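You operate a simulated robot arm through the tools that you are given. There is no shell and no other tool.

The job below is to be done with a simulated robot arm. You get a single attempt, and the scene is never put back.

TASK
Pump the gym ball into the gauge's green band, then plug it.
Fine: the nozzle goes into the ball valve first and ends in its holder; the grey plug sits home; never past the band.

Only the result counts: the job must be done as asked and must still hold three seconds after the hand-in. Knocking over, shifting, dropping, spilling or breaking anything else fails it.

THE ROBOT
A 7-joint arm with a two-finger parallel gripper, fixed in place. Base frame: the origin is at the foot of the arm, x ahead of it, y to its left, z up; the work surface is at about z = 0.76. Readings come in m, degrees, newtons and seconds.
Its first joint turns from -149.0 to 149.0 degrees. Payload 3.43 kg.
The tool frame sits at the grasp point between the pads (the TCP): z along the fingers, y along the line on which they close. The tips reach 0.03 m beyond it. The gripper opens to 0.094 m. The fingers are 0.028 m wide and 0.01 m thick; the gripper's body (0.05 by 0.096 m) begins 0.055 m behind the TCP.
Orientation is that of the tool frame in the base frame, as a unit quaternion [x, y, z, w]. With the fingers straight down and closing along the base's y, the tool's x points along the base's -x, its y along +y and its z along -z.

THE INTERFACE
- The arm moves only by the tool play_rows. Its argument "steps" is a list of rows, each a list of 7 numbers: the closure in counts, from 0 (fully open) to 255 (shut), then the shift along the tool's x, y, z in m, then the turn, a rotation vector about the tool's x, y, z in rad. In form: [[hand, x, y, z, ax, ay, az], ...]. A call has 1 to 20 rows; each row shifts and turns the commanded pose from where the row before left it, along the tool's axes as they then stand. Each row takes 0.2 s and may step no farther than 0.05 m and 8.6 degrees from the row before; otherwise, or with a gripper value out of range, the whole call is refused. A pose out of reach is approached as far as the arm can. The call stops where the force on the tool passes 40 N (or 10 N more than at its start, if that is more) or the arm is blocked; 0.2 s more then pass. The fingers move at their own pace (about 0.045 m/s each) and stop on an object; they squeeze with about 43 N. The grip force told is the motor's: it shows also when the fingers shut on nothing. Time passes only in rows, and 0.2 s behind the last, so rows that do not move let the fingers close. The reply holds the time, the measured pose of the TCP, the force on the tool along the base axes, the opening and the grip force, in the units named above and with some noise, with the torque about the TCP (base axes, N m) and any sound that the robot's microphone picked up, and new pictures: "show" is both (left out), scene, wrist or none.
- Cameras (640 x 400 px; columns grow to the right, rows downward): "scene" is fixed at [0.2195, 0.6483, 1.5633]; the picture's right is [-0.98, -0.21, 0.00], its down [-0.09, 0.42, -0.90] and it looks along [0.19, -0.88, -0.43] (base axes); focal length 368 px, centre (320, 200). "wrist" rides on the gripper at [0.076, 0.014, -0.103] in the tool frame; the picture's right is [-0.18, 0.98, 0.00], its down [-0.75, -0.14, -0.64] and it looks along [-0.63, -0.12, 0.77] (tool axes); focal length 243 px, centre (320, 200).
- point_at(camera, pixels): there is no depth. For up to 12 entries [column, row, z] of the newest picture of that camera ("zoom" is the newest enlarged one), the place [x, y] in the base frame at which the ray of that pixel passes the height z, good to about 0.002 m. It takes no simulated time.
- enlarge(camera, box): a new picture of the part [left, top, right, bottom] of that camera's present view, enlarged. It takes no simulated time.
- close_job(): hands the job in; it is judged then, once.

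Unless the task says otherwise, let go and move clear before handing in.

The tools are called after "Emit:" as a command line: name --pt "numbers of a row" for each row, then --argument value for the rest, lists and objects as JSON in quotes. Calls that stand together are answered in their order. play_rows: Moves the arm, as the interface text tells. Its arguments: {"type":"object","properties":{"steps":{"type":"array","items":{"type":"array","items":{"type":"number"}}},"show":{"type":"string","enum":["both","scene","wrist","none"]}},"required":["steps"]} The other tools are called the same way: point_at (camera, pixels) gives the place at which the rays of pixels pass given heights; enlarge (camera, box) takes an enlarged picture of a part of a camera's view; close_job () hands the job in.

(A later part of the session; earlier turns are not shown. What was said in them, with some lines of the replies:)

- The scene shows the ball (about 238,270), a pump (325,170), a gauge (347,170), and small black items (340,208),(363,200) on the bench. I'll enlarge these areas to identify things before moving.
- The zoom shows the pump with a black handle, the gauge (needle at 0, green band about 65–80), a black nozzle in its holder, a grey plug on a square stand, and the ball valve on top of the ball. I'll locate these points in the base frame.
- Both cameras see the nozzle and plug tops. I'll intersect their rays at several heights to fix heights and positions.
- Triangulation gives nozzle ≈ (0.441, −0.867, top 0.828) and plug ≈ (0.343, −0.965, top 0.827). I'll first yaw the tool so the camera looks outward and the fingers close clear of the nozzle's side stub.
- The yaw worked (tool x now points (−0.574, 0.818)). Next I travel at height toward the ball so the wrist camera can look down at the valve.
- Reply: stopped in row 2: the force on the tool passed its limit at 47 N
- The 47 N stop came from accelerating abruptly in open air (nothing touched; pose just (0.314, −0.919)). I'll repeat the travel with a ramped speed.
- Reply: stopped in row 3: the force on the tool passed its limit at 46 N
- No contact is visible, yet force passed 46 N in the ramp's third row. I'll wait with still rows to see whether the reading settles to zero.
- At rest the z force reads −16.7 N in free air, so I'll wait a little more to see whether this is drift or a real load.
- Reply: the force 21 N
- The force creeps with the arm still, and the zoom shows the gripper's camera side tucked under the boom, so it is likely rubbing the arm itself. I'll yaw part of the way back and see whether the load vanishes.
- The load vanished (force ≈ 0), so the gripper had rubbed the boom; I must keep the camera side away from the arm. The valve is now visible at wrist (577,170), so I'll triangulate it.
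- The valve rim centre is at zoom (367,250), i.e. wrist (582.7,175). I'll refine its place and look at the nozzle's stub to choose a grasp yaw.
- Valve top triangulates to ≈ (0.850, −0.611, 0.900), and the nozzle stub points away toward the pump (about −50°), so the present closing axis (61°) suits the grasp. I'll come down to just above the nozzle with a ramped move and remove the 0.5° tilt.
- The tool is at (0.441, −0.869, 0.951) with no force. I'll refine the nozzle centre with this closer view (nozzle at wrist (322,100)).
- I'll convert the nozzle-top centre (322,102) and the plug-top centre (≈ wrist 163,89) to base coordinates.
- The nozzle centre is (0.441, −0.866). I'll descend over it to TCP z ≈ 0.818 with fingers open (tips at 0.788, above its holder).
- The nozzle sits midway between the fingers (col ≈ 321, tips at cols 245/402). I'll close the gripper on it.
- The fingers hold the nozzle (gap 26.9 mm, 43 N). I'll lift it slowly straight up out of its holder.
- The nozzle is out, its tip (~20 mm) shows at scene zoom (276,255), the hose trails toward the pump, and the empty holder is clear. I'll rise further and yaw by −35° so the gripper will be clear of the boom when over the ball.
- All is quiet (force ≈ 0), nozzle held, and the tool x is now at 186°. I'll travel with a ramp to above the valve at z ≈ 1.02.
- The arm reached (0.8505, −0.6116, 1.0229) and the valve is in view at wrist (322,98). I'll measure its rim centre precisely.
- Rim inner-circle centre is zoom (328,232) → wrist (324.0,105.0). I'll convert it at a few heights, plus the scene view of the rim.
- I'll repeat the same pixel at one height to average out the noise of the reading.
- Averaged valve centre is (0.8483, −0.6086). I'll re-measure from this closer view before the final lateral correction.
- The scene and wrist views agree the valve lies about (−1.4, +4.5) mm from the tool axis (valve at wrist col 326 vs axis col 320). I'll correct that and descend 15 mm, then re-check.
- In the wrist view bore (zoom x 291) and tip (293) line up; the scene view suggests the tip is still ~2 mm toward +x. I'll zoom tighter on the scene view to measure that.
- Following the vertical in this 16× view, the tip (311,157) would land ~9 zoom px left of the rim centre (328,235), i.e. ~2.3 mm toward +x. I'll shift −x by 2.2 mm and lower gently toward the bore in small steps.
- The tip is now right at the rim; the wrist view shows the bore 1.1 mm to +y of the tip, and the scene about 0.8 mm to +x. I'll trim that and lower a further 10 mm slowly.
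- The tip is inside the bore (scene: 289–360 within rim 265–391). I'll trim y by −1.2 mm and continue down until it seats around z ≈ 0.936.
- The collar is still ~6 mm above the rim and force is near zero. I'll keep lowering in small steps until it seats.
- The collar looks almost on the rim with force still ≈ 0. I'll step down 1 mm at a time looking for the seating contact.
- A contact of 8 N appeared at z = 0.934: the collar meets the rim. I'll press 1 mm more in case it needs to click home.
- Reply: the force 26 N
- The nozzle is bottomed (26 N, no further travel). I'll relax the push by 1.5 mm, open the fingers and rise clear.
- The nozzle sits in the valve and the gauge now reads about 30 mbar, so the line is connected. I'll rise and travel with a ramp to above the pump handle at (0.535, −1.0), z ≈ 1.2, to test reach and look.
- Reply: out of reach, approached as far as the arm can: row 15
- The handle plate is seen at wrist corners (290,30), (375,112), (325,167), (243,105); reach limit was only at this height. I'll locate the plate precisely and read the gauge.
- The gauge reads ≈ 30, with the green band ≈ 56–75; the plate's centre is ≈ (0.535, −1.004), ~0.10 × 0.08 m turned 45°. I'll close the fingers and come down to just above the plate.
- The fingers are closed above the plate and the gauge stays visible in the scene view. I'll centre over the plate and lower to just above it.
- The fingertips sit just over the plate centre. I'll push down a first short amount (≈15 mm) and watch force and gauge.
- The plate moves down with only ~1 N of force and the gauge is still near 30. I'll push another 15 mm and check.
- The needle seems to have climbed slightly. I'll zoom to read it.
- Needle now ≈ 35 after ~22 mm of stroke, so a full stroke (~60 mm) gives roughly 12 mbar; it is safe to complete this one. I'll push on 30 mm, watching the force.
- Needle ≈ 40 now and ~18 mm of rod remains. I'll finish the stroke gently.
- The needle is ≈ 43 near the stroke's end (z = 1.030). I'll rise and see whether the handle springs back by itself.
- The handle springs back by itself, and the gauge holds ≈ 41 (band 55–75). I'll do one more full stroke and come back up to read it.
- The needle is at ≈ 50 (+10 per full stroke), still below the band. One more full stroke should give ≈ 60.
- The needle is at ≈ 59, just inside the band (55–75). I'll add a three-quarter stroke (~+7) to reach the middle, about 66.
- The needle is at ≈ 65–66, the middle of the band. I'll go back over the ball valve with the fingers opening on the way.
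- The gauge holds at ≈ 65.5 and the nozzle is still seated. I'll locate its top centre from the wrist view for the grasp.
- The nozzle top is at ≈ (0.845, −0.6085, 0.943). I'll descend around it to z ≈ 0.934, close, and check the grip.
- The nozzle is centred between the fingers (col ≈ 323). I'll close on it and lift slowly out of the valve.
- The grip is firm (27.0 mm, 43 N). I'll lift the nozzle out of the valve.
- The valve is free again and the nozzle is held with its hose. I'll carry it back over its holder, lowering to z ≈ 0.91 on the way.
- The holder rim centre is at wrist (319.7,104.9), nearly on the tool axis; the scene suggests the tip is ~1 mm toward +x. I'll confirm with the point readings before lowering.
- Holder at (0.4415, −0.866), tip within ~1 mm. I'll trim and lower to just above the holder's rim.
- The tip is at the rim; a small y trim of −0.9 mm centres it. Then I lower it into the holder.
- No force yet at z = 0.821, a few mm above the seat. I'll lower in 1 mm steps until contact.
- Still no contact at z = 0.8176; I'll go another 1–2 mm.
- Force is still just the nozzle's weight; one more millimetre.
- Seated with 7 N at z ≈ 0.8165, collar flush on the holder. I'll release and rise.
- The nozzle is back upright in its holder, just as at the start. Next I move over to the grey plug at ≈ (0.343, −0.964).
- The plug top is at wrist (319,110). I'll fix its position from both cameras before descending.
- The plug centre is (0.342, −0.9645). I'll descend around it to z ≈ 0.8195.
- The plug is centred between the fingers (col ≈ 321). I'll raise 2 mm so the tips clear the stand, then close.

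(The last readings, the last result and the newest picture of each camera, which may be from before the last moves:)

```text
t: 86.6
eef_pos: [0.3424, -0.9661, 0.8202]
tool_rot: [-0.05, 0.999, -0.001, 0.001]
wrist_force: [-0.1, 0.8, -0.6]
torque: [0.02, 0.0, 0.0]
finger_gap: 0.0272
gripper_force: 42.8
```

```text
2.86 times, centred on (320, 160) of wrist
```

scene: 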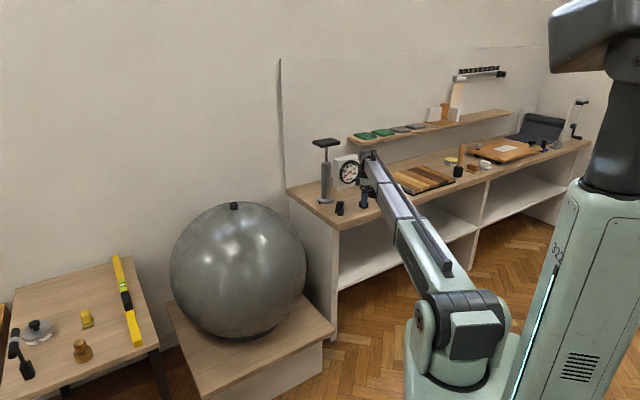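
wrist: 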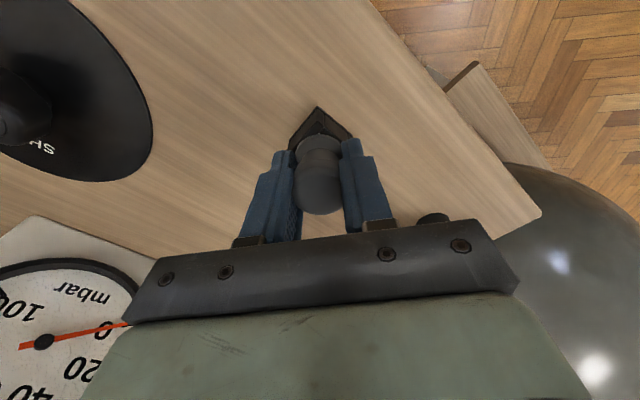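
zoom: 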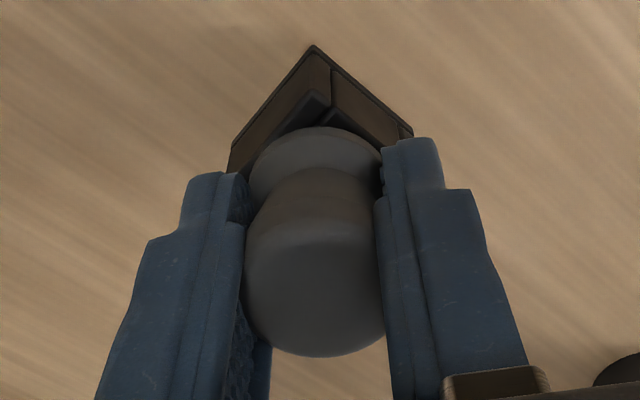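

The plug is gripped (27.2 mm, 43 N). I'll lift it slowly and check that the stand stays put.

Emit:
play_rows --pt "255 0 0 -0.003 0 0 0" --pt "255 0 0 -0.006 0 0 0" --pt "255 0 0 -0.01 0 0 0" --pt "255 0 0 -0.016 0 0 0" --pt "255 0 0 -0.02 0 0 0" --pt "255 0 0 -0.016 0 0 0" --pt "255 0 0 -0.008 0 0 0" --pt "255 0 0 -0.003 0 0 0" --pt "255 0 0 0 0 0 0" --show "both"

Emit:
enlarge --camera "scene" --box '[345, 165, 385, 212]'

Emit:
enlarge --camera "wrist" --box '[260, 60, 380, 230]'

```text
t: 88.6
eef_pos: [0.3421, -0.9647, 0.9013]
tool_rot: [-0.049, 0.999, -0.002, 0.001]
wrist_force: [0.3, 0.2, -0.5]
torque: [0.02, 0.01, 0.02]
finger_gap: 0.0271
gripper_force: 43.0
```

scene: 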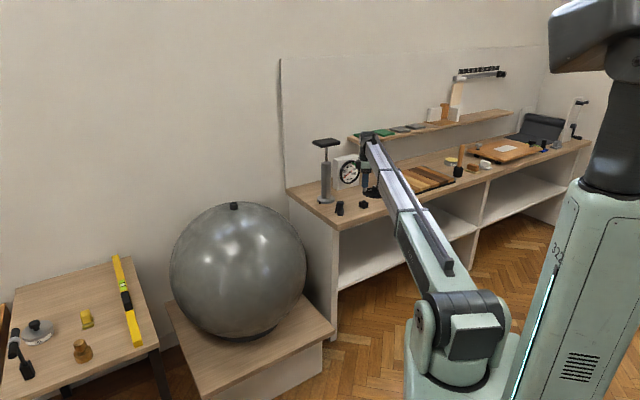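
wrist: 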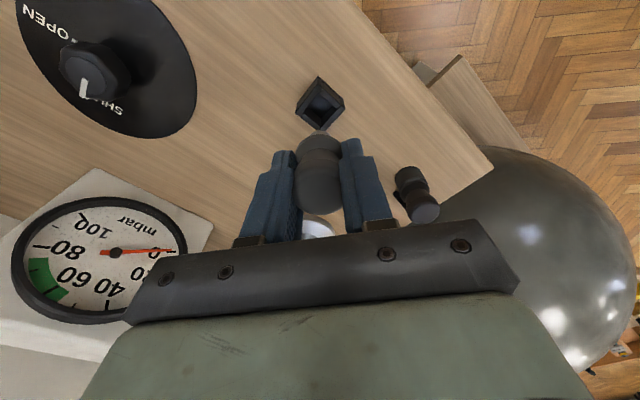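

```text
8.51 times, centred on (365, 188) of scene
```

zoom: 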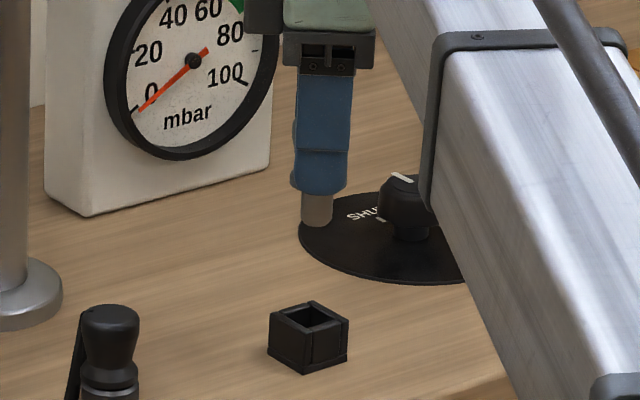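

```text
2.35 times, centred on (320, 145) of wrist
```

zoom: 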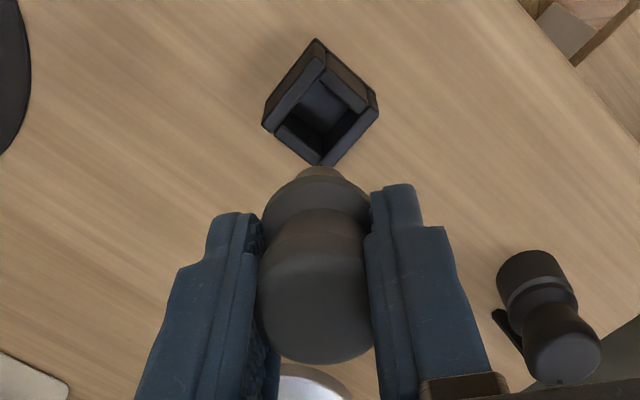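

The plug is out, the stand stays in place. I'll raise and carry it with a ramp to above the ball valve at z ≈ 1.02.

Emit:
play_rows --pt "255 0 0 -0.006 0 0 0" --pt "255 0 0 -0.015 0 0 0" --pt "255 0 0 -0.02 0 0 0" --pt "255 -0.0096 0.0054 -0.02 0 0 0" --pt "255 -0.0192 0.0108 -0.02 0 0 0" --pt "255 -0.0289 0.0163 -0.02 0 0 0" --pt "255 -0.0385 0.0217 -0.014 0 0 0" --pt "255 -0.0385 0.0217 -0.005 0 0 0" --pt "255 -0.0385 0.0217 0 0 0 0" --pt "255 -0.0385 0.0217 0 0 0 0" --pt "255 -0.0385 0.0217 0 0 0 0" --pt "255 -0.0385 0.0217 0 0 0 0" --pt "255 -0.0385 0.0217 0 0 0 0" --pt "255 -0.0385 0.0217 0 0 0 0" --pt "255 -0.0385 0.0217 0 0 0 0" --pt "255 -0.0385 0.0217 0 0 0 0" --pt "255 -0.0385 0.0217 0 0 0 0" --pt "255 -0.0289 0.0163 0 0 0 0" --pt "255 -0.0192 0.0108 0 0 0 0" --pt "255 -0.0096 0.0054 0 0 0 0" --show "both"

Emit:
enlarge --camera "scene" --box '[205, 155, 265, 215]'

Emit:
enlarge --camera "wrist" --box '[280, 70, 370, 150]'

```text
t: 92.8
eef_pos: [0.8506, -0.6096, 1.0201]
tool_rot: [-0.049, 0.999, -0.002, 0.0]
wrist_force: [0.0, 0.2, -0.6]
torque: [-0.05, -0.05, 0.0]
finger_gap: 0.0272
gripper_force: 42.6
```

scene: 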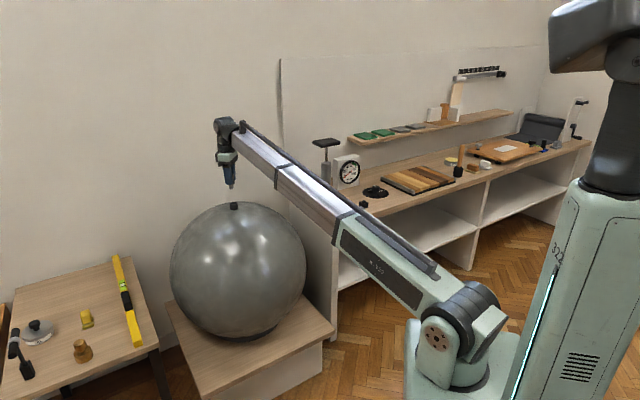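
wrist: 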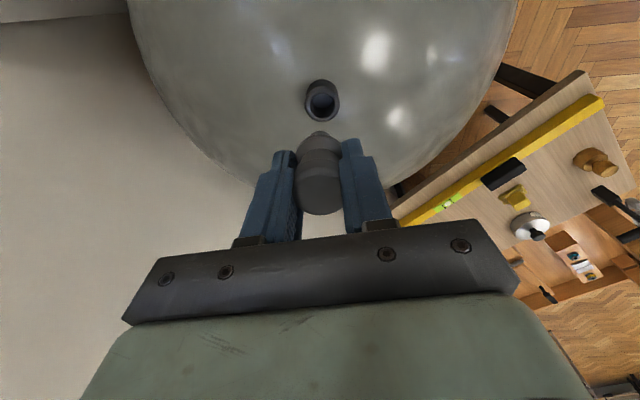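

```text
6.67 times, centred on (235, 185) of scene
```

zoom: 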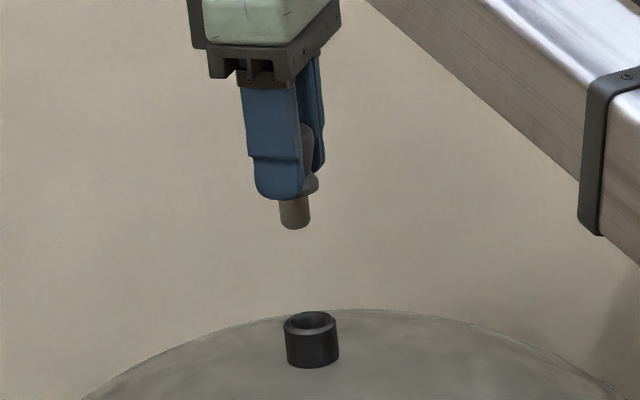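

```text
5.00 times, centred on (325, 110) of wrist
```

zoom: 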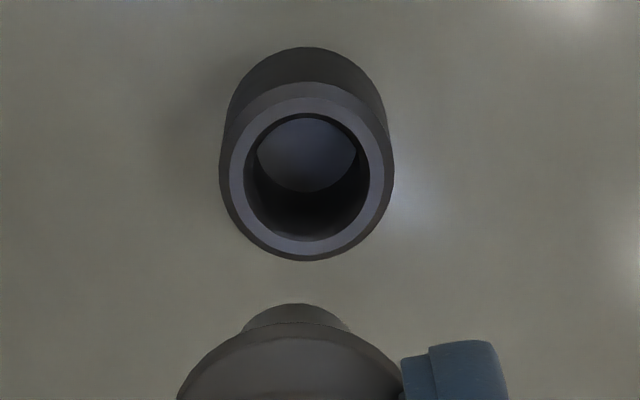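

The valve rim is at wrist (322.2,105.5), about 2 mm +y and 2–3 mm −x of the tool axis. I'll correct and lower to z ≈ 0.97.

Emit:
play_rows --pt "255 0.0013 0.0009 0.006 0 0 0" --pt "255 0.0013 0.0009 0.012 0 0 0" --pt "255 0 0 0.014 0 0 0" --pt "255 0 0 0.01 0 0 0" --pt "255 0 0 0.005 0 0 0" --pt "255 0 0 0.002 0 0 0" --pt "255 0 0 0 0 0 0" --show "both"

Emit:
enlarge --camera "scene" --box '[223, 190, 243, 209]'

Emit:
enlarge --camera "wrist" --box '[290, 90, 360, 160]'

```text
t: 94.4
eef_pos: [0.8463, -0.6067, 0.9723]
tool_rot: [-0.05, 0.999, -0.002, 0.001]
wrist_force: [-0.6, -0.5, -1.1]
torque: [0.01, 0.03, -0.06]
finger_gap: 0.0272
gripper_force: 42.6
```

scene: 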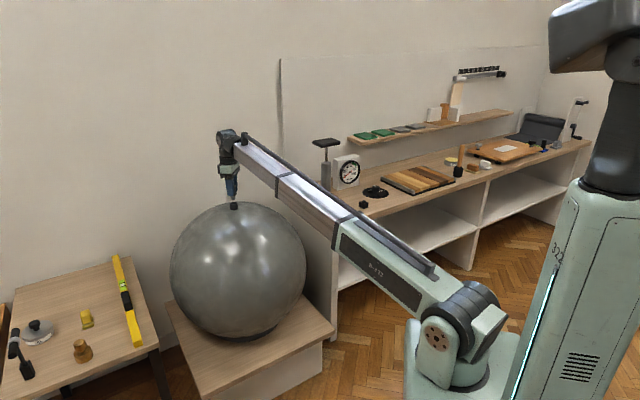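
wrist: 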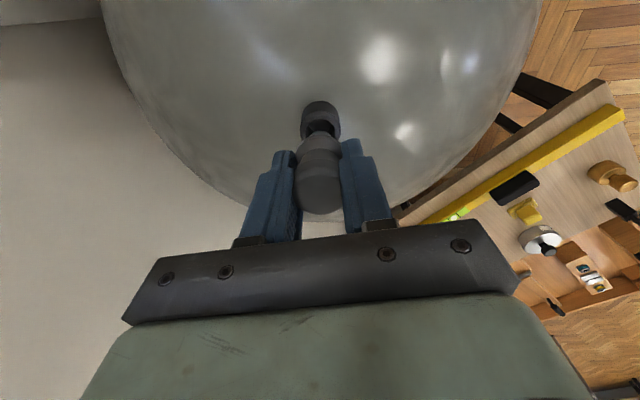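

```text
16.00 times, centred on (233, 200) of scene
```

zoom: 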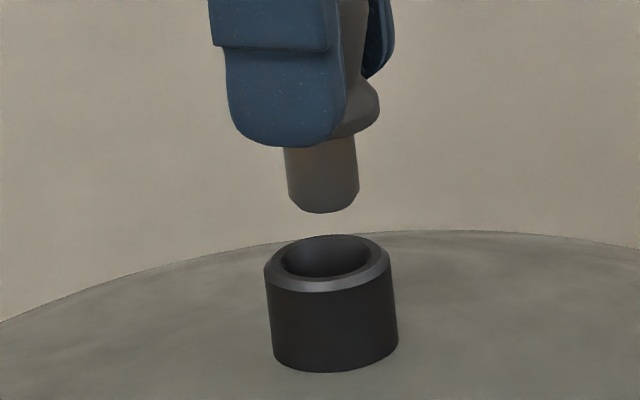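

```text
5.71 times, centred on (325, 125) of wrist
```

zoom: 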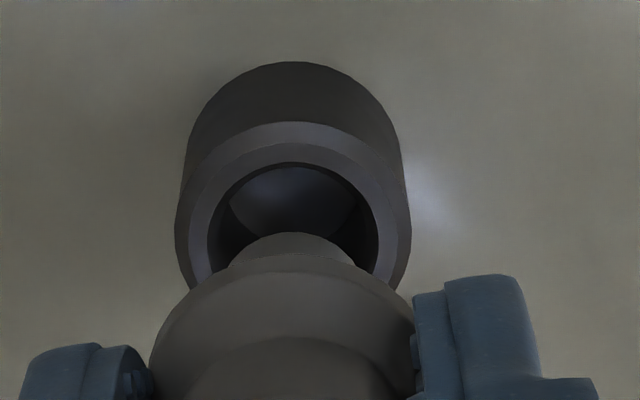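

Both views show the plug's shank aligned with the bore (wrist 292.5 vs 292.5; scene within 0.2 mm). I'll lower it straight in.

Emit:
play_rows --pt "255 0 0 0.003 0 0 0" --pt "255 0 0 0.005 0 0 0" --pt "255 0 0 0.005 0 0 0" --pt "255 0 0 0.004 0 0 0" --pt "255 0 0 0.003 0 0 0" --pt "255 0 0 0.002 0 0 0" --pt "255 0 0 0 0 0 0" --show "both"

Emit:
enlarge --camera "scene" --box '[223, 190, 243, 209]'

Emit:
enlarge --camera "wrist" --box '[290, 90, 360, 160]'

```text
t: 96.0
eef_pos: [0.8455, -0.6086, 0.9502]
tool_rot: [-0.049, 0.999, -0.002, 0.001]
wrist_force: [3.6, 2.1, 0.3]
torque: [0.06, -0.18, 0.0]
finger_gap: 0.0272
gripper_force: 43.0
```

scene: 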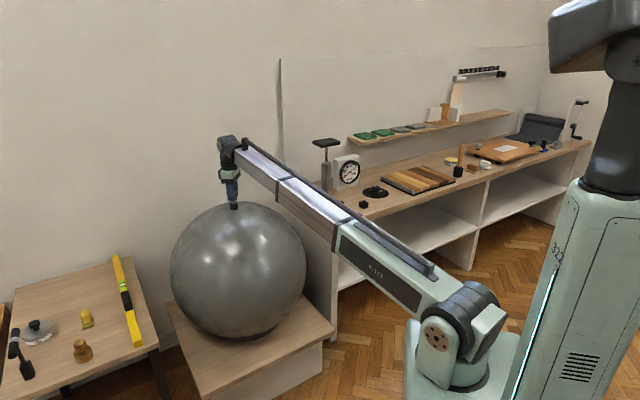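
wrist: 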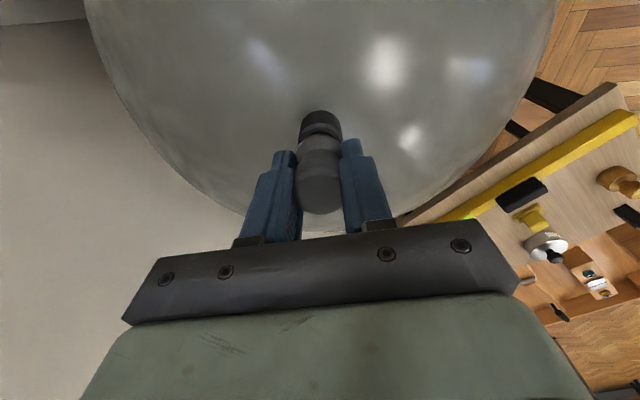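

```text
16.00 times, centred on (233, 200) of scene
```

zoom: 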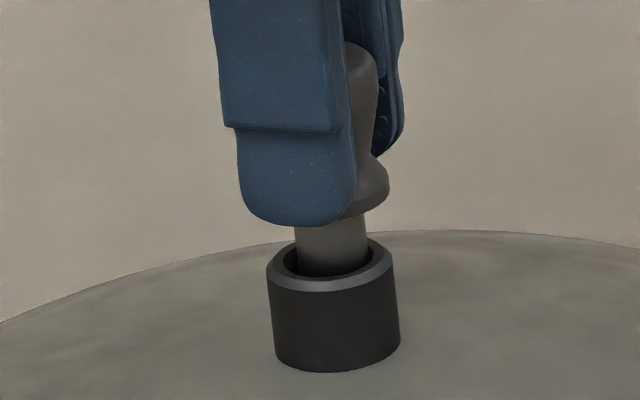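

```text
5.71 times, centred on (325, 125) of wrist
```

zoom: 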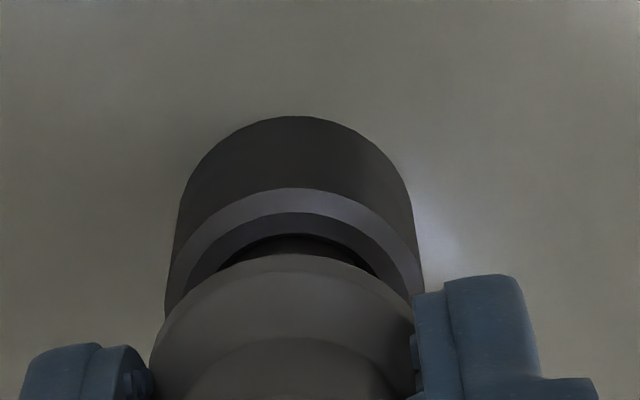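

The shank is in the bore but side forces (3.6, 2.1 N) show the tool is ~1 mm too far −x/−y. I'll relieve that and continue down slowly.

Emit:
play_rows --pt "255 -0.0012 0.0006 0 0 0 0" --pt "255 0 0 0.002 0 0 0" --pt "255 0 0 0.0025 0 0 0" --pt "255 0 0 0.0025 0 0 0" --pt "255 0 0 0.002 0 0 0" --pt "255 0 0 0 0 0 0" --show "wrist"

Emit:
enlarge --camera "scene" --box '[223, 190, 243, 209]'

```text
t: 97.4
eef_pos: [0.8474, -0.6078, 0.9422]
tool_rot: [-0.05, 0.999, -0.002, 0.001]
wrist_force: [3.2, -0.7, -0.5]
torque: [-0.03, -0.16, 0.0]
finger_gap: 0.0273
gripper_force: 42.8
```

wrist: 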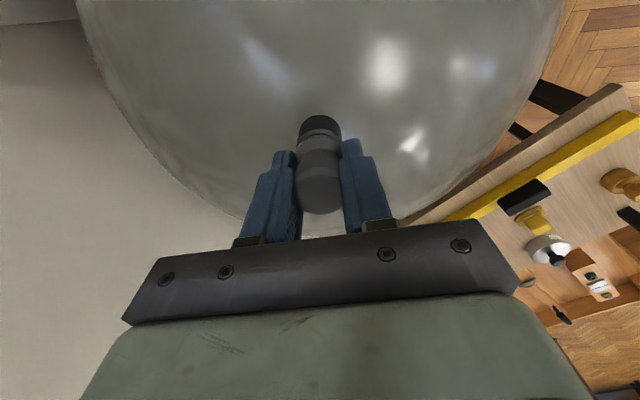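

```text
16.00 times, centred on (233, 200) of scene
```

zoom: 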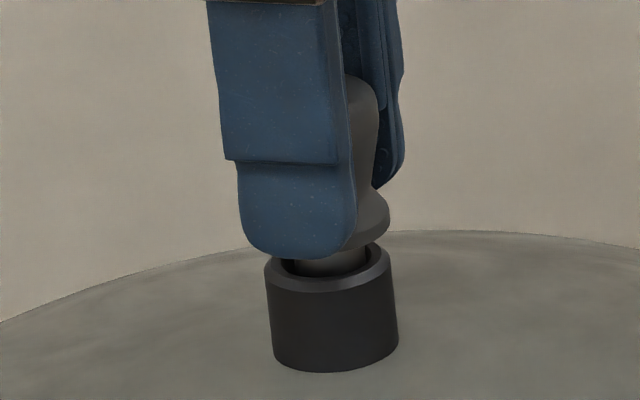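

Side force in x is still 3 N, so I shift 0.8 mm more to +x and go on lowering.

Emit:
play_rows --pt "255 -0.0008 0 0 0 0 0" --pt "255 0 0 0.0015 0 0 0" --pt "255 0 0 0.0015 0 0 0" --pt "255 0 0 0.0015 0 0 0" --pt "255 0 0 0.001 0 0 0" --pt "255 0 0 0 0 0 0" --show "none"

Emit:
enlarge --camera "scene" --box '[223, 190, 243, 209]'

```text
t: 98.8
eef_pos: [0.8478, -0.6068, 0.937]
tool_rot: [-0.05, 0.999, -0.001, 0.001]
wrist_force: [0.4, -0.5, -0.6]
torque: [0.02, 0.04, 0.04]
finger_gap: 0.027
gripper_force: 42.9
```

```text
16.00 times, centred on (233, 200) of scene
```

zoom: 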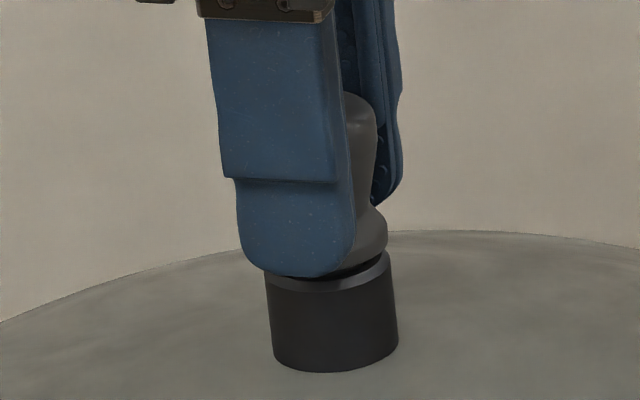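

Forces are clean now (≈ 0) with the collar 2–3 mm above the rim. I'll step down until it seats.

Emit:
play_rows --pt "255 0 0 0.001 0 0 0" --pt "255 0 0 0.001 0 0 0" --pt "255 0 0 0.0005 0 0 0" --pt "255 0 0 0 0 0 0" --show "none"

Emit:
enlarge --camera "scene" --box '[223, 190, 243, 209]'

```text
t: 99.8
eef_pos: [0.8488, -0.6085, 0.9346]
tool_rot: [-0.05, 0.999, -0.002, 0.0]
wrist_force: [-0.2, 0.5, 4.9]
torque: [0.11, 0.0, -0.01]
finger_gap: 0.0272
gripper_force: 42.7
```

```text
16.00 times, centred on (233, 200) of scene
```

zoom: 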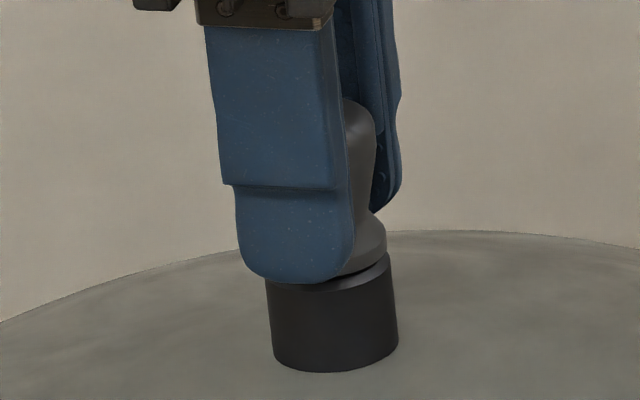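

Contact of 5 N begins at z = 0.9346. I'll press ~1.5 mm more to bring the plug firmly home.

Emit:
play_rows --pt "255 0 0 0.001 0 0 0" --pt "255 0 0 0.0005 0 0 0" --pt "255 0 0 0 0 0 0" --show "wrist"

Emit:
enlarge --camera "scene" --box '[223, 190, 243, 209]'

Emit:
enlarge --camera "wrist" --box '[290, 100, 360, 170]'

```text
t: 100.6
eef_pos: [0.8484, -0.6065, 0.9352]
tool_rot: [-0.05, 0.999, -0.003, 0.002]
wrist_force: [1.9, -4.0, 29.9]
torque: [-0.21, -0.07, -0.08]
finger_gap: 0.0271
gripper_force: 43.4
```

wrist: 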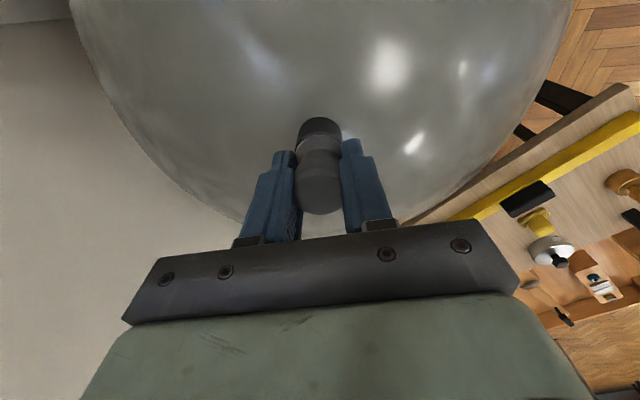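

```text
16.00 times, centred on (233, 200) of scene
```

zoom: 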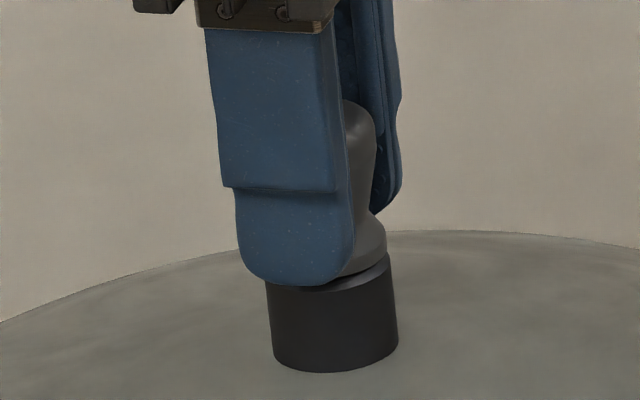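

```text
5.71 times, centred on (325, 135) of wrist
```

zoom: 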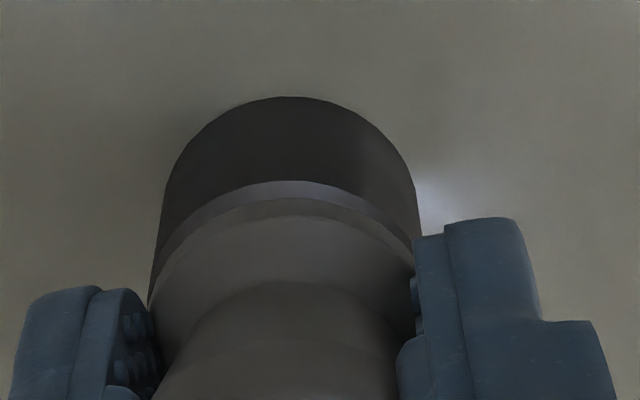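

The plug is pressed home against the rim (30 N, no further travel). I'll relax, release, and rise to inspect.

Emit:
play_rows --pt "255 0 0 -0.0012 0 0 0" --pt "0 0 0 0 0 0 0" --pt "0 0 0 0 0 0 0" --pt "0 0 0 0 0 0 0" --pt "0 0 0 0 0 0 0" --pt "0 0 0 0 0 0 0" --pt "0 0 0 -0.004 0 0 0" --pt "0 0 0 -0.012 0 0 0" --pt "0 0 0 -0.02 0 0 0" --pt "0 0 0 -0.025 0 0 0" --pt "0 0 0 -0.025 0 0 0" --pt "0 0 0 -0.02 0 0 0" --pt "0 0 0 -0.01 0 0 0" --pt "0 0 0 -0.004 0 0 0" --pt "0 0 0 0 0 0 0" --show "both"

Emit:
enlarge --camera "scene" --box '[223, 188, 243, 212]'

Emit:
enlarge --camera "wrist" --box '[290, 60, 360, 130]'

Emit:
enlarge --camera "scene" --box '[310, 130, 400, 220]'

```text
t: 103.8
eef_pos: [0.8468, -0.6062, 1.0522]
tool_rot: [-0.049, 0.999, -0.002, 0.001]
wrist_force: [-0.2, -0.1, -0.4]
torque: [0.01, 0.04, -0.04]
finger_gap: 0.0939
gripper_force: 0.1
```

scene: 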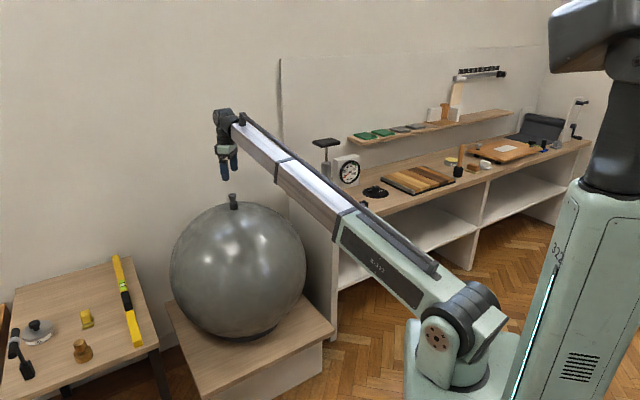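
wrist: 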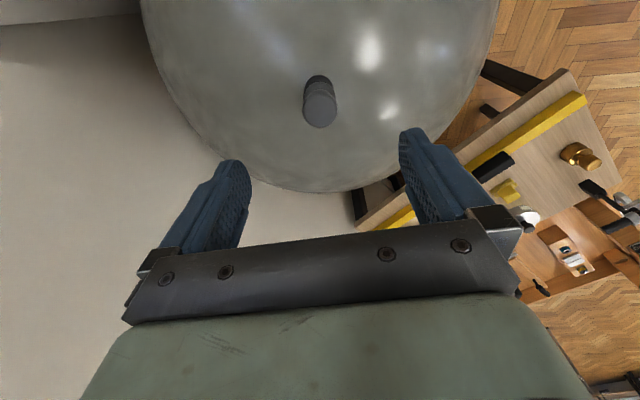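

```text
16.00 times, centred on (233, 200) of scene
```

zoom: 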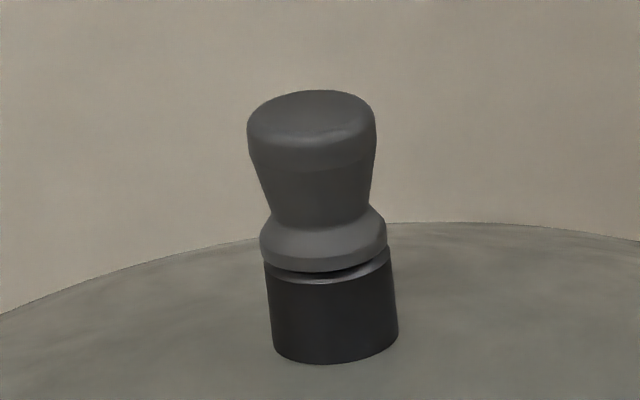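

```text
5.71 times, centred on (325, 95) of wrist
```

zoom: 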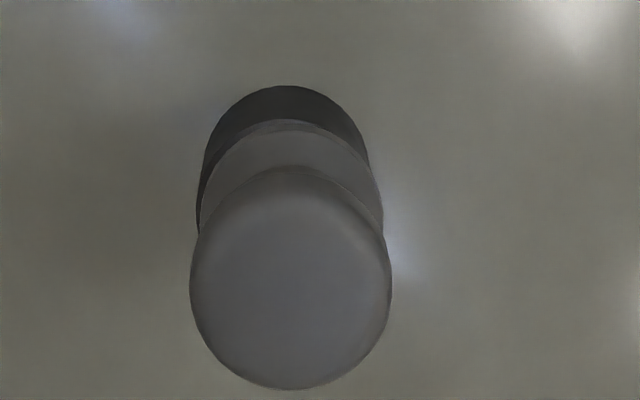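

```text
4.44 times, centred on (355, 175) of scene
```

zoom: 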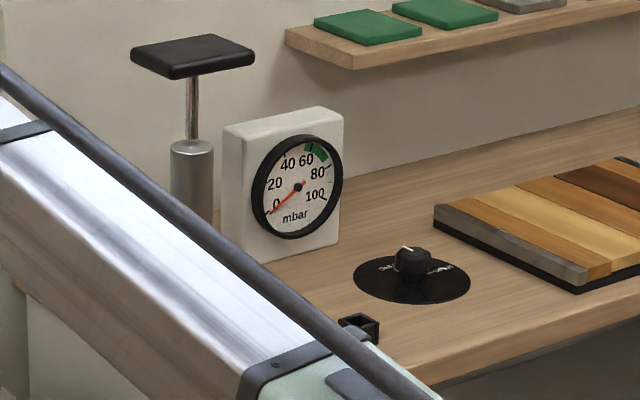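

The plug stands upright in the valve. I'll zoom on the collar/rim joint to judge whether it is fully home.

Emit:
enlarge --camera "scene" --box '[228, 199, 240, 209]'

Emit:
enlarge --camera "wrist" --box '[300, 70, 340, 130]'

Emit:
point_at --camera "scene" --pixels '[[232.4, 194.5, 0.938], [232.4, 194.5, 0.943], [232.4, 194.5, 0.948]]'

Emit:
point_at --camera "wrist" --pixels '[[320, 110, 0.938], [320, 110, 0.943], [320, 110, 0.943], [320, 110, 0.943], [320, 110, 0.948]]'

```text
16.00 times, centred on (234, 204) of scene
```

zoom: 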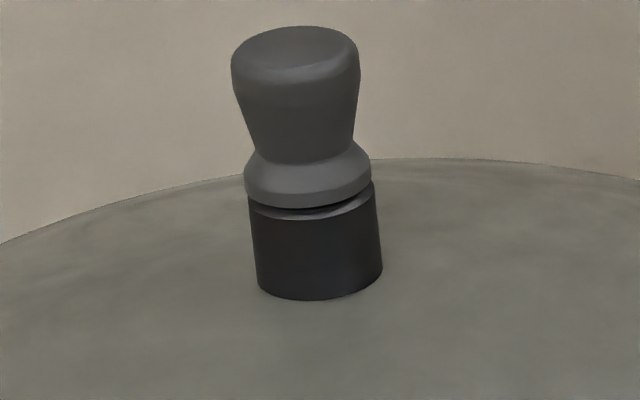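

```text
6.67 times, centred on (320, 100) of wrist
```

zoom: 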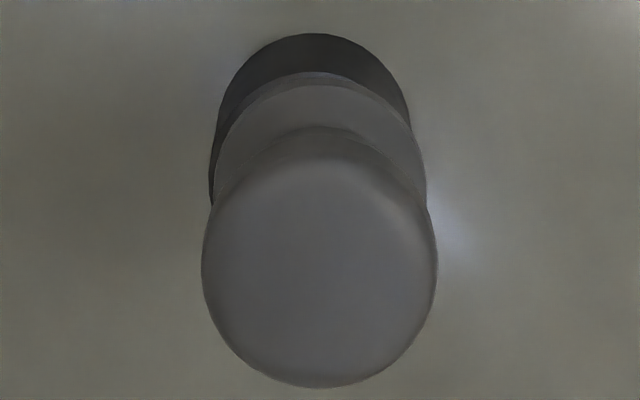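

```text
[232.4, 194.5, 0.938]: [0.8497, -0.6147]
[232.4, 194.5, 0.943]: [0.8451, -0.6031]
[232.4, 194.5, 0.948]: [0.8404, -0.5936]
```

```text
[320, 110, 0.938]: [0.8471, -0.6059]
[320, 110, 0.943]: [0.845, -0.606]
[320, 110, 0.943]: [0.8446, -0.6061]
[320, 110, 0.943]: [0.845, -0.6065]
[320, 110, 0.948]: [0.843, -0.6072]
```

The collar sits evenly on the rim. To be certain it is home, I'll close the fingers and press lightly on the plug's top centre (TCP is right over it).

Emit:
play_rows --pt "255 0 0 0 0 0 0" --pt "255 0 0 0 0 0 0" --pt "255 0 0 0 0 0 0" --pt "255 0 0 0 0 0 0" --pt "255 0 0 0 0 0 0" --pt "255 0 0 0 0 0 0" --pt "255 0 0 0.005 0 0 0" --pt "255 0 0 0.012 0 0 0" --pt "255 0 0 0.018 0 0 0" --pt "255 0 0 0.018 0 0 0" --pt "255 0 0 0.012 0 0 0" --pt "255 0 0 0.006 0 0 0" --pt "255 0 0 0.003 0 0 0" --pt "255 0 0 0 0 0 0" --show "both"

Emit:
enlarge --camera "scene" --box '[220, 175, 250, 212]'

```text
t: 106.8
eef_pos: [0.8479, -0.6085, 0.9803]
tool_rot: [-0.049, 0.999, -0.001, 0.001]
wrist_force: [0.7, -0.1, 0.3]
torque: [-0.01, 0.03, 0.02]
finger_gap: 0.0
gripper_force: 32.9
```

scene: 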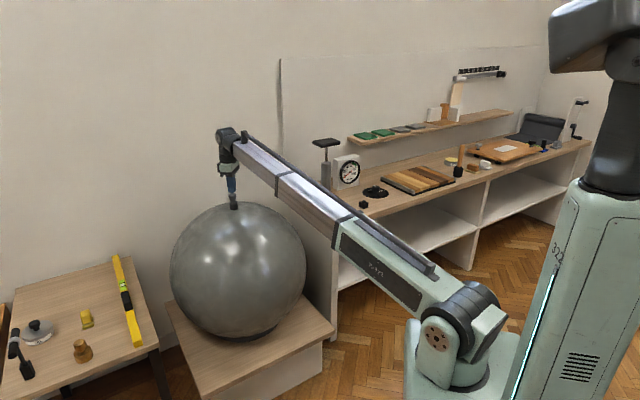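
wrist: 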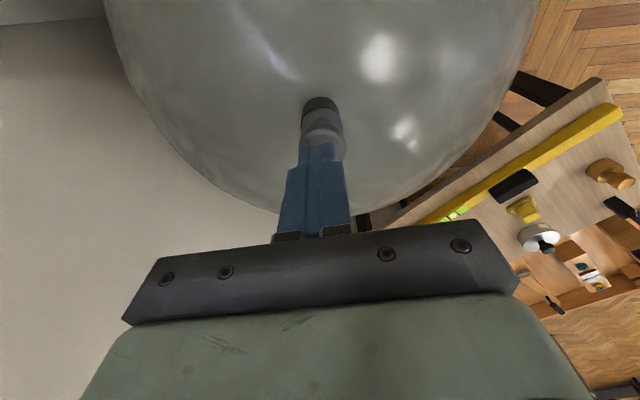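

```text
10.81 times, centred on (235, 194) of scene
```

zoom: 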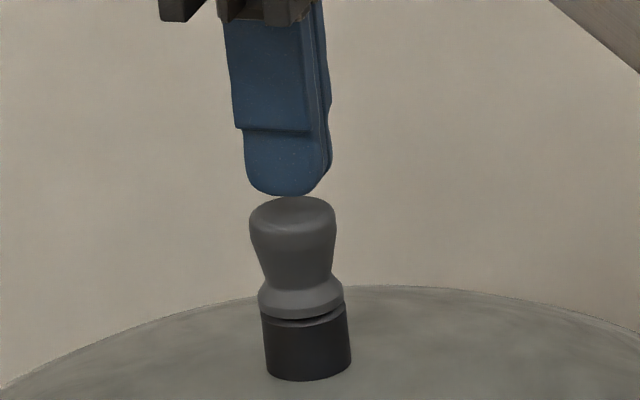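

The closed fingertips hover a few mm over the plug's top, centred. I'll lower in small steps to a light press.

Emit:
play_rows --pt "255 0 0 0.002 0 0 0" --pt "255 0 0 0.002 0 0 0" --pt "255 0 0 0.0015 0 0 0" --pt "255 0 0 0.0015 0 0 0" --pt "255 0 0 0 0 0 0" --show "none"

Emit:
enlarge --camera "scene" --box '[220, 175, 250, 212]'

```text
t: 108.0
eef_pos: [0.8469, -0.607, 0.9731]
tool_rot: [-0.05, 0.999, -0.002, 0.001]
wrist_force: [-0.6, -0.4, 0.3]
torque: [-0.01, -0.01, 0.01]
finger_gap: 0.0
gripper_force: 33.1
```

```text
10.81 times, centred on (235, 194) of scene
```

zoom: 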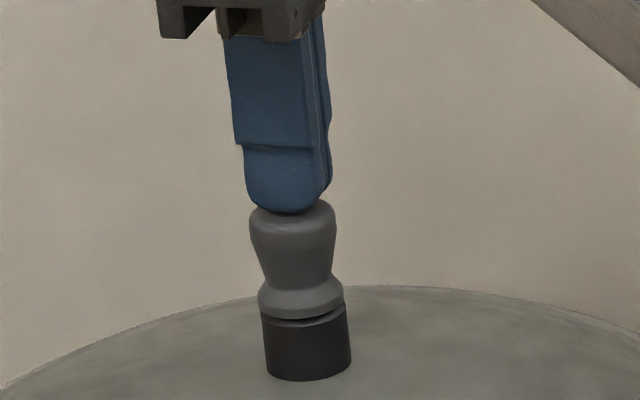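

Emit:
play_rows --pt "255 0 0 0.001 0 0 0" --pt "255 0 0 0.001 0 0 0" --pt "255 0 0 0 0 0 0" --show "none"

Emit:
enlarge --camera "scene" --box '[220, 175, 250, 212]'

```text
t: 108.8
eef_pos: [0.8482, -0.6077, 0.9712]
tool_rot: [-0.049, 0.999, -0.001, 0.001]
wrist_force: [0.9, -0.6, 5.0]
torque: [-0.02, 0.0, -0.02]
finger_gap: 0.0
gripper_force: 33.1
```

```text
10.81 times, centred on (235, 194) of scene
```

zoom: 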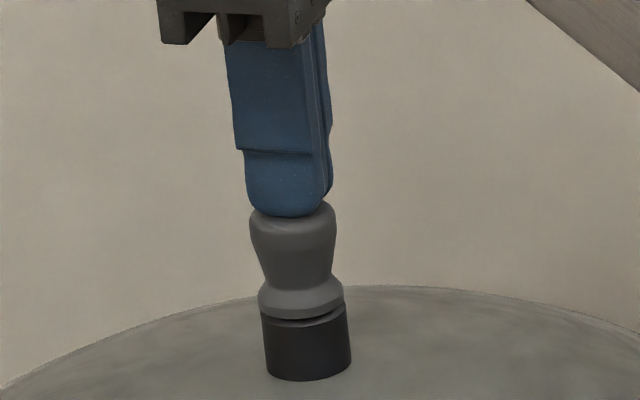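

Light contact (5 N) at z = 0.9712, i.e. plug top ≈ 0.941. I'll press about 1 mm more to see whether anything gives.

Emit:
play_rows --pt "255 0 0 0.001 0 0 0" --pt "255 0 0 0.0003 0 0 0" --pt "255 0 0 0 0 0 0" --show "none"

Emit:
enlarge --camera "scene" --box '[220, 175, 250, 212]'

```text
t: 109.6
eef_pos: [0.8476, -0.6084, 0.9715]
tool_rot: [-0.049, 0.999, -0.003, 0.001]
wrist_force: [0.2, -0.7, 25.9]
torque: [0.02, -0.09, -0.02]
finger_gap: 0.0001
gripper_force: 33.0
```

```text
10.81 times, centred on (235, 194) of scene
```

zoom: 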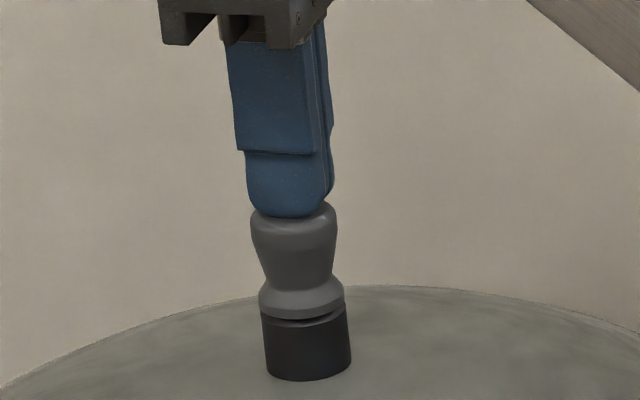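

At 26 N nothing yields, so the plug is firmly home. I'll rise straight up and move back clear of the ball.

Emit:
play_rows --pt "255 0 0 -0.002 0 0 0" --pt "255 0 0 -0.006 0 0 0" --pt "255 0 0 -0.014 0 0 0" --pt "255 0 0 -0.022 0 0 0" --pt "255 0 0 -0.03 0 0 0" --pt "255 0 0 -0.03 0 0 0" --pt "255 0 0 -0.03 0 0 0" --pt "255 0 0 -0.022 0 0 0" --pt "255 0.008 0.004 -0.014 0 0 0" --pt "255 0.016 0.008 -0.006 0 0 0" --pt "255 0.024 0.012 0 0 0 0" --pt "255 0.03 0.015 0 0 0 0" --pt "255 0.03 0.015 0 0 0 0" --pt "255 0.024 0.012 0 0 0 0" --pt "255 0.014 0.007 0 0 0 0" --pt "255 0.006 0.003 0 0 0 0" --pt "255 0 0 0 0 0 0" --show "both"

Emit:
enlarge --camera "scene" --box '[214, 175, 254, 215]'

Emit:
enlarge --camera "scene" --box '[300, 120, 420, 225]'

Emit:
enlarge --camera "scene" --box '[160, 180, 320, 350]'

```text
t: 113.2
eef_pos: [0.6874, -0.547, 1.1446]
tool_rot: [-0.05, 0.999, -0.002, 0.001]
wrist_force: [0.4, -0.1, -0.3]
torque: [0.02, -0.03, -0.02]
finger_gap: 0.0
gripper_force: 33.1
```

scene: 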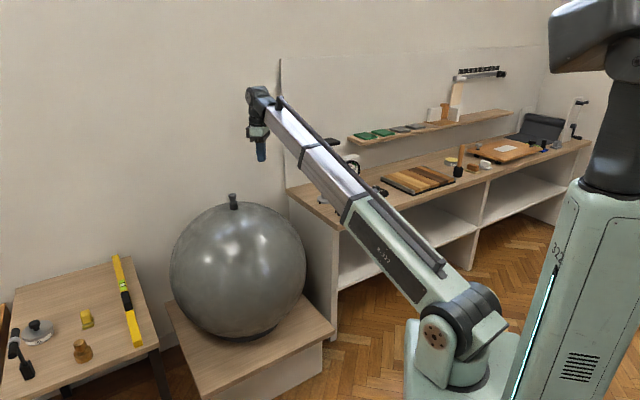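
wrist: 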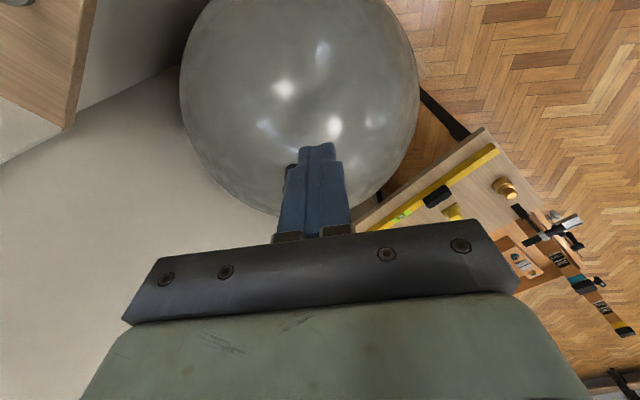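

```text
10.00 times, centred on (234, 195) of scene
```

zoom: 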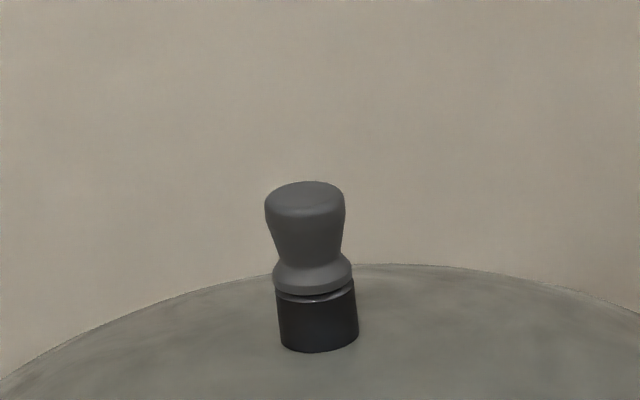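

```text
3.81 times, centred on (360, 172) of scene
```

zoom: 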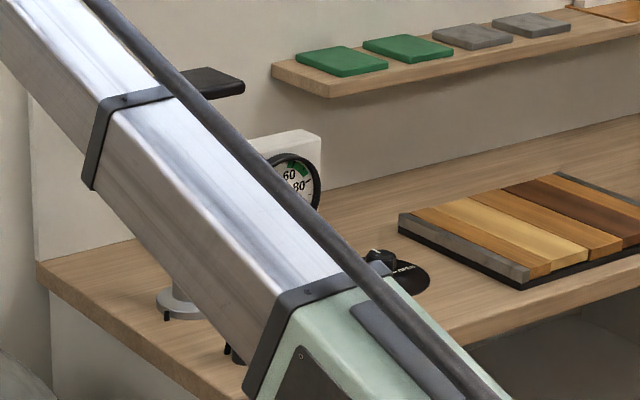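

```text
2.35 times, centred on (240, 265) of scene
```

zoom: 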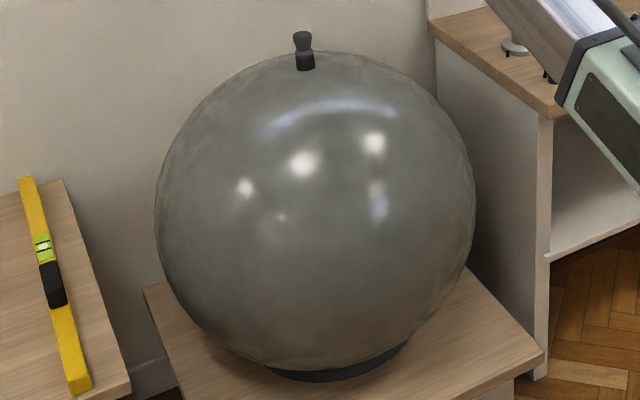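

The plug stands upright in the valve and the ball looks undisturbed, but the boom hides the nozzle. I'll park the arm at the starting side so I can verify the nozzle holder and pump before handing in.

Emit:
play_rows --pt "255 0.0087 -0.0055 -0.001 0 0 0" --pt "255 0.0173 -0.011 -0.002 0 0 0" --pt "255 0.026 -0.0164 -0.003 0 0 0" --pt "255 0.0346 -0.0219 -0.004 0 0 0" --pt "255 0.0346 -0.0219 -0.004 0 0 0" --pt "255 0.0346 -0.0219 -0.004 0 0 0" --pt "255 0.0346 -0.0219 -0.004 0 0 0" --pt "255 0.0346 -0.0219 -0.004 0 0 0" --pt "255 0.0346 -0.0219 -0.004 0 0 0" --pt "255 0.0346 -0.0219 -0.004 0 0 0" --pt "255 0.0346 -0.0219 -0.004 0 0 0" --pt "255 0.0346 -0.0219 -0.004 0 0 0" --pt "255 0.026 -0.0164 -0.003 0 0 0" --pt "255 0.0173 -0.011 -0.002 0 0 0" --pt "255 0.0087 -0.0055 -0.001 0 0 0" --pt "255 0 0 0 0 0 0" --show "both"

Emit:
enlarge --camera "scene" --box '[295, 120, 405, 225]'

Emit:
enlarge --camera "scene" --box '[214, 175, 254, 215]'

Emit:
enlarge --camera "scene" --box '[325, 190, 375, 222]'

```text
t: 116.6
eef_pos: [0.3012, -0.8479, 1.1948]
tool_rot: [-0.05, 0.999, -0.001, 0.001]
wrist_force: [-0.2, 0.9, -1.1]
torque: [0.01, 0.03, -0.01]
finger_gap: 0.0
gripper_force: 33.6
```

scene: 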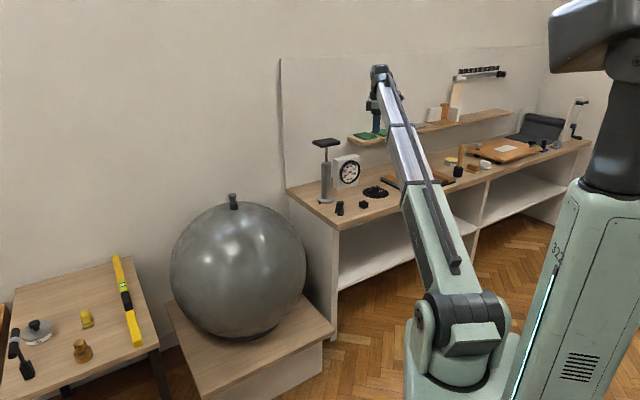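
wrist: 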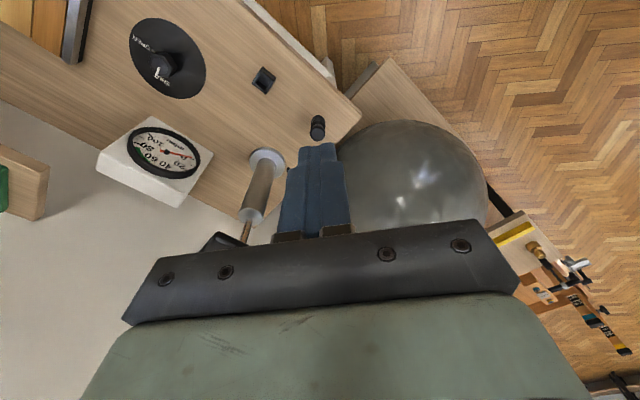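

```text
3.81 times, centred on (350, 172) of scene
```

zoom: 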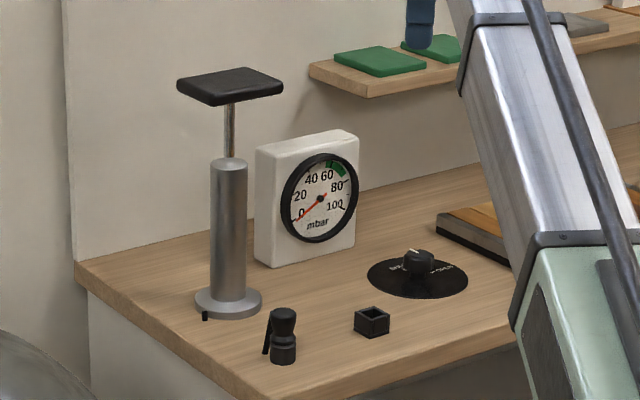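

```text
10.00 times, centred on (234, 195) of scene
```

zoom: 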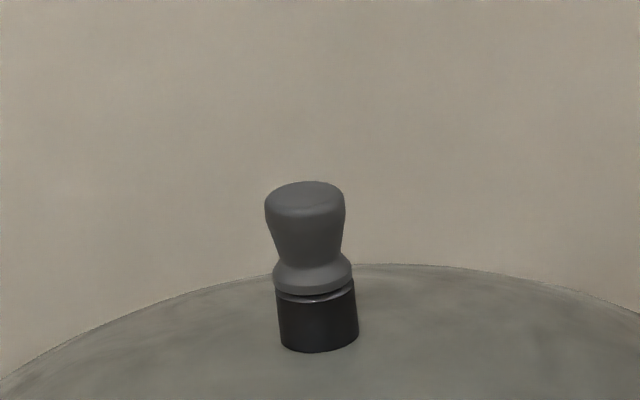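

```text
12.50 times, centred on (350, 206) of scene
```

zoom: 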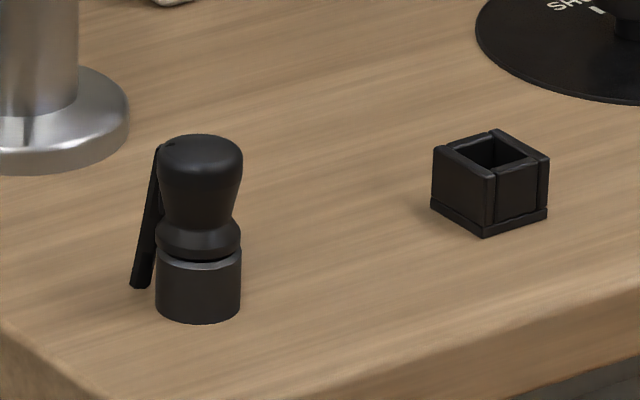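

The final views show the nozzle upright in its holder (zoom 198,230), the grey plug home in the valve, the pump and stand undisturbed, and the arm clear; the last connected gauge reading was ≈ 65, mid-band. I hand the job in.

Emit:
close_job

```text
The job is handed in.
```

The ball is pumped and plugged, and the job is handed in. The hand-in gave no verdict, so what follows is what I saw before it.

- **Pressure:** The last gauge reading with the nozzle connected was about 65 mbar. The green band runs from about 55 to 75, and no reading I took went past it. The gauge only reads while the nozzle is in the valve, so I could not re-check the pressure after plugging.
- **Nozzle:** It went into the ball valve before any pumping. It is now upright in its holder, with the collar flush on the rim.
- **Plug:** The grey plug stands upright in the valve. I pressed on its top with about 26 N and it did not move any further.
- **Surroundings:** The pump, gauge and empty plug stand look undisturbed, and the arm is parked clear. While inserting the plug, the valve shifted by less than 1 mm and came back. Early on, the gripper also rubbed against the arm's own boom, but nothing else was touched.
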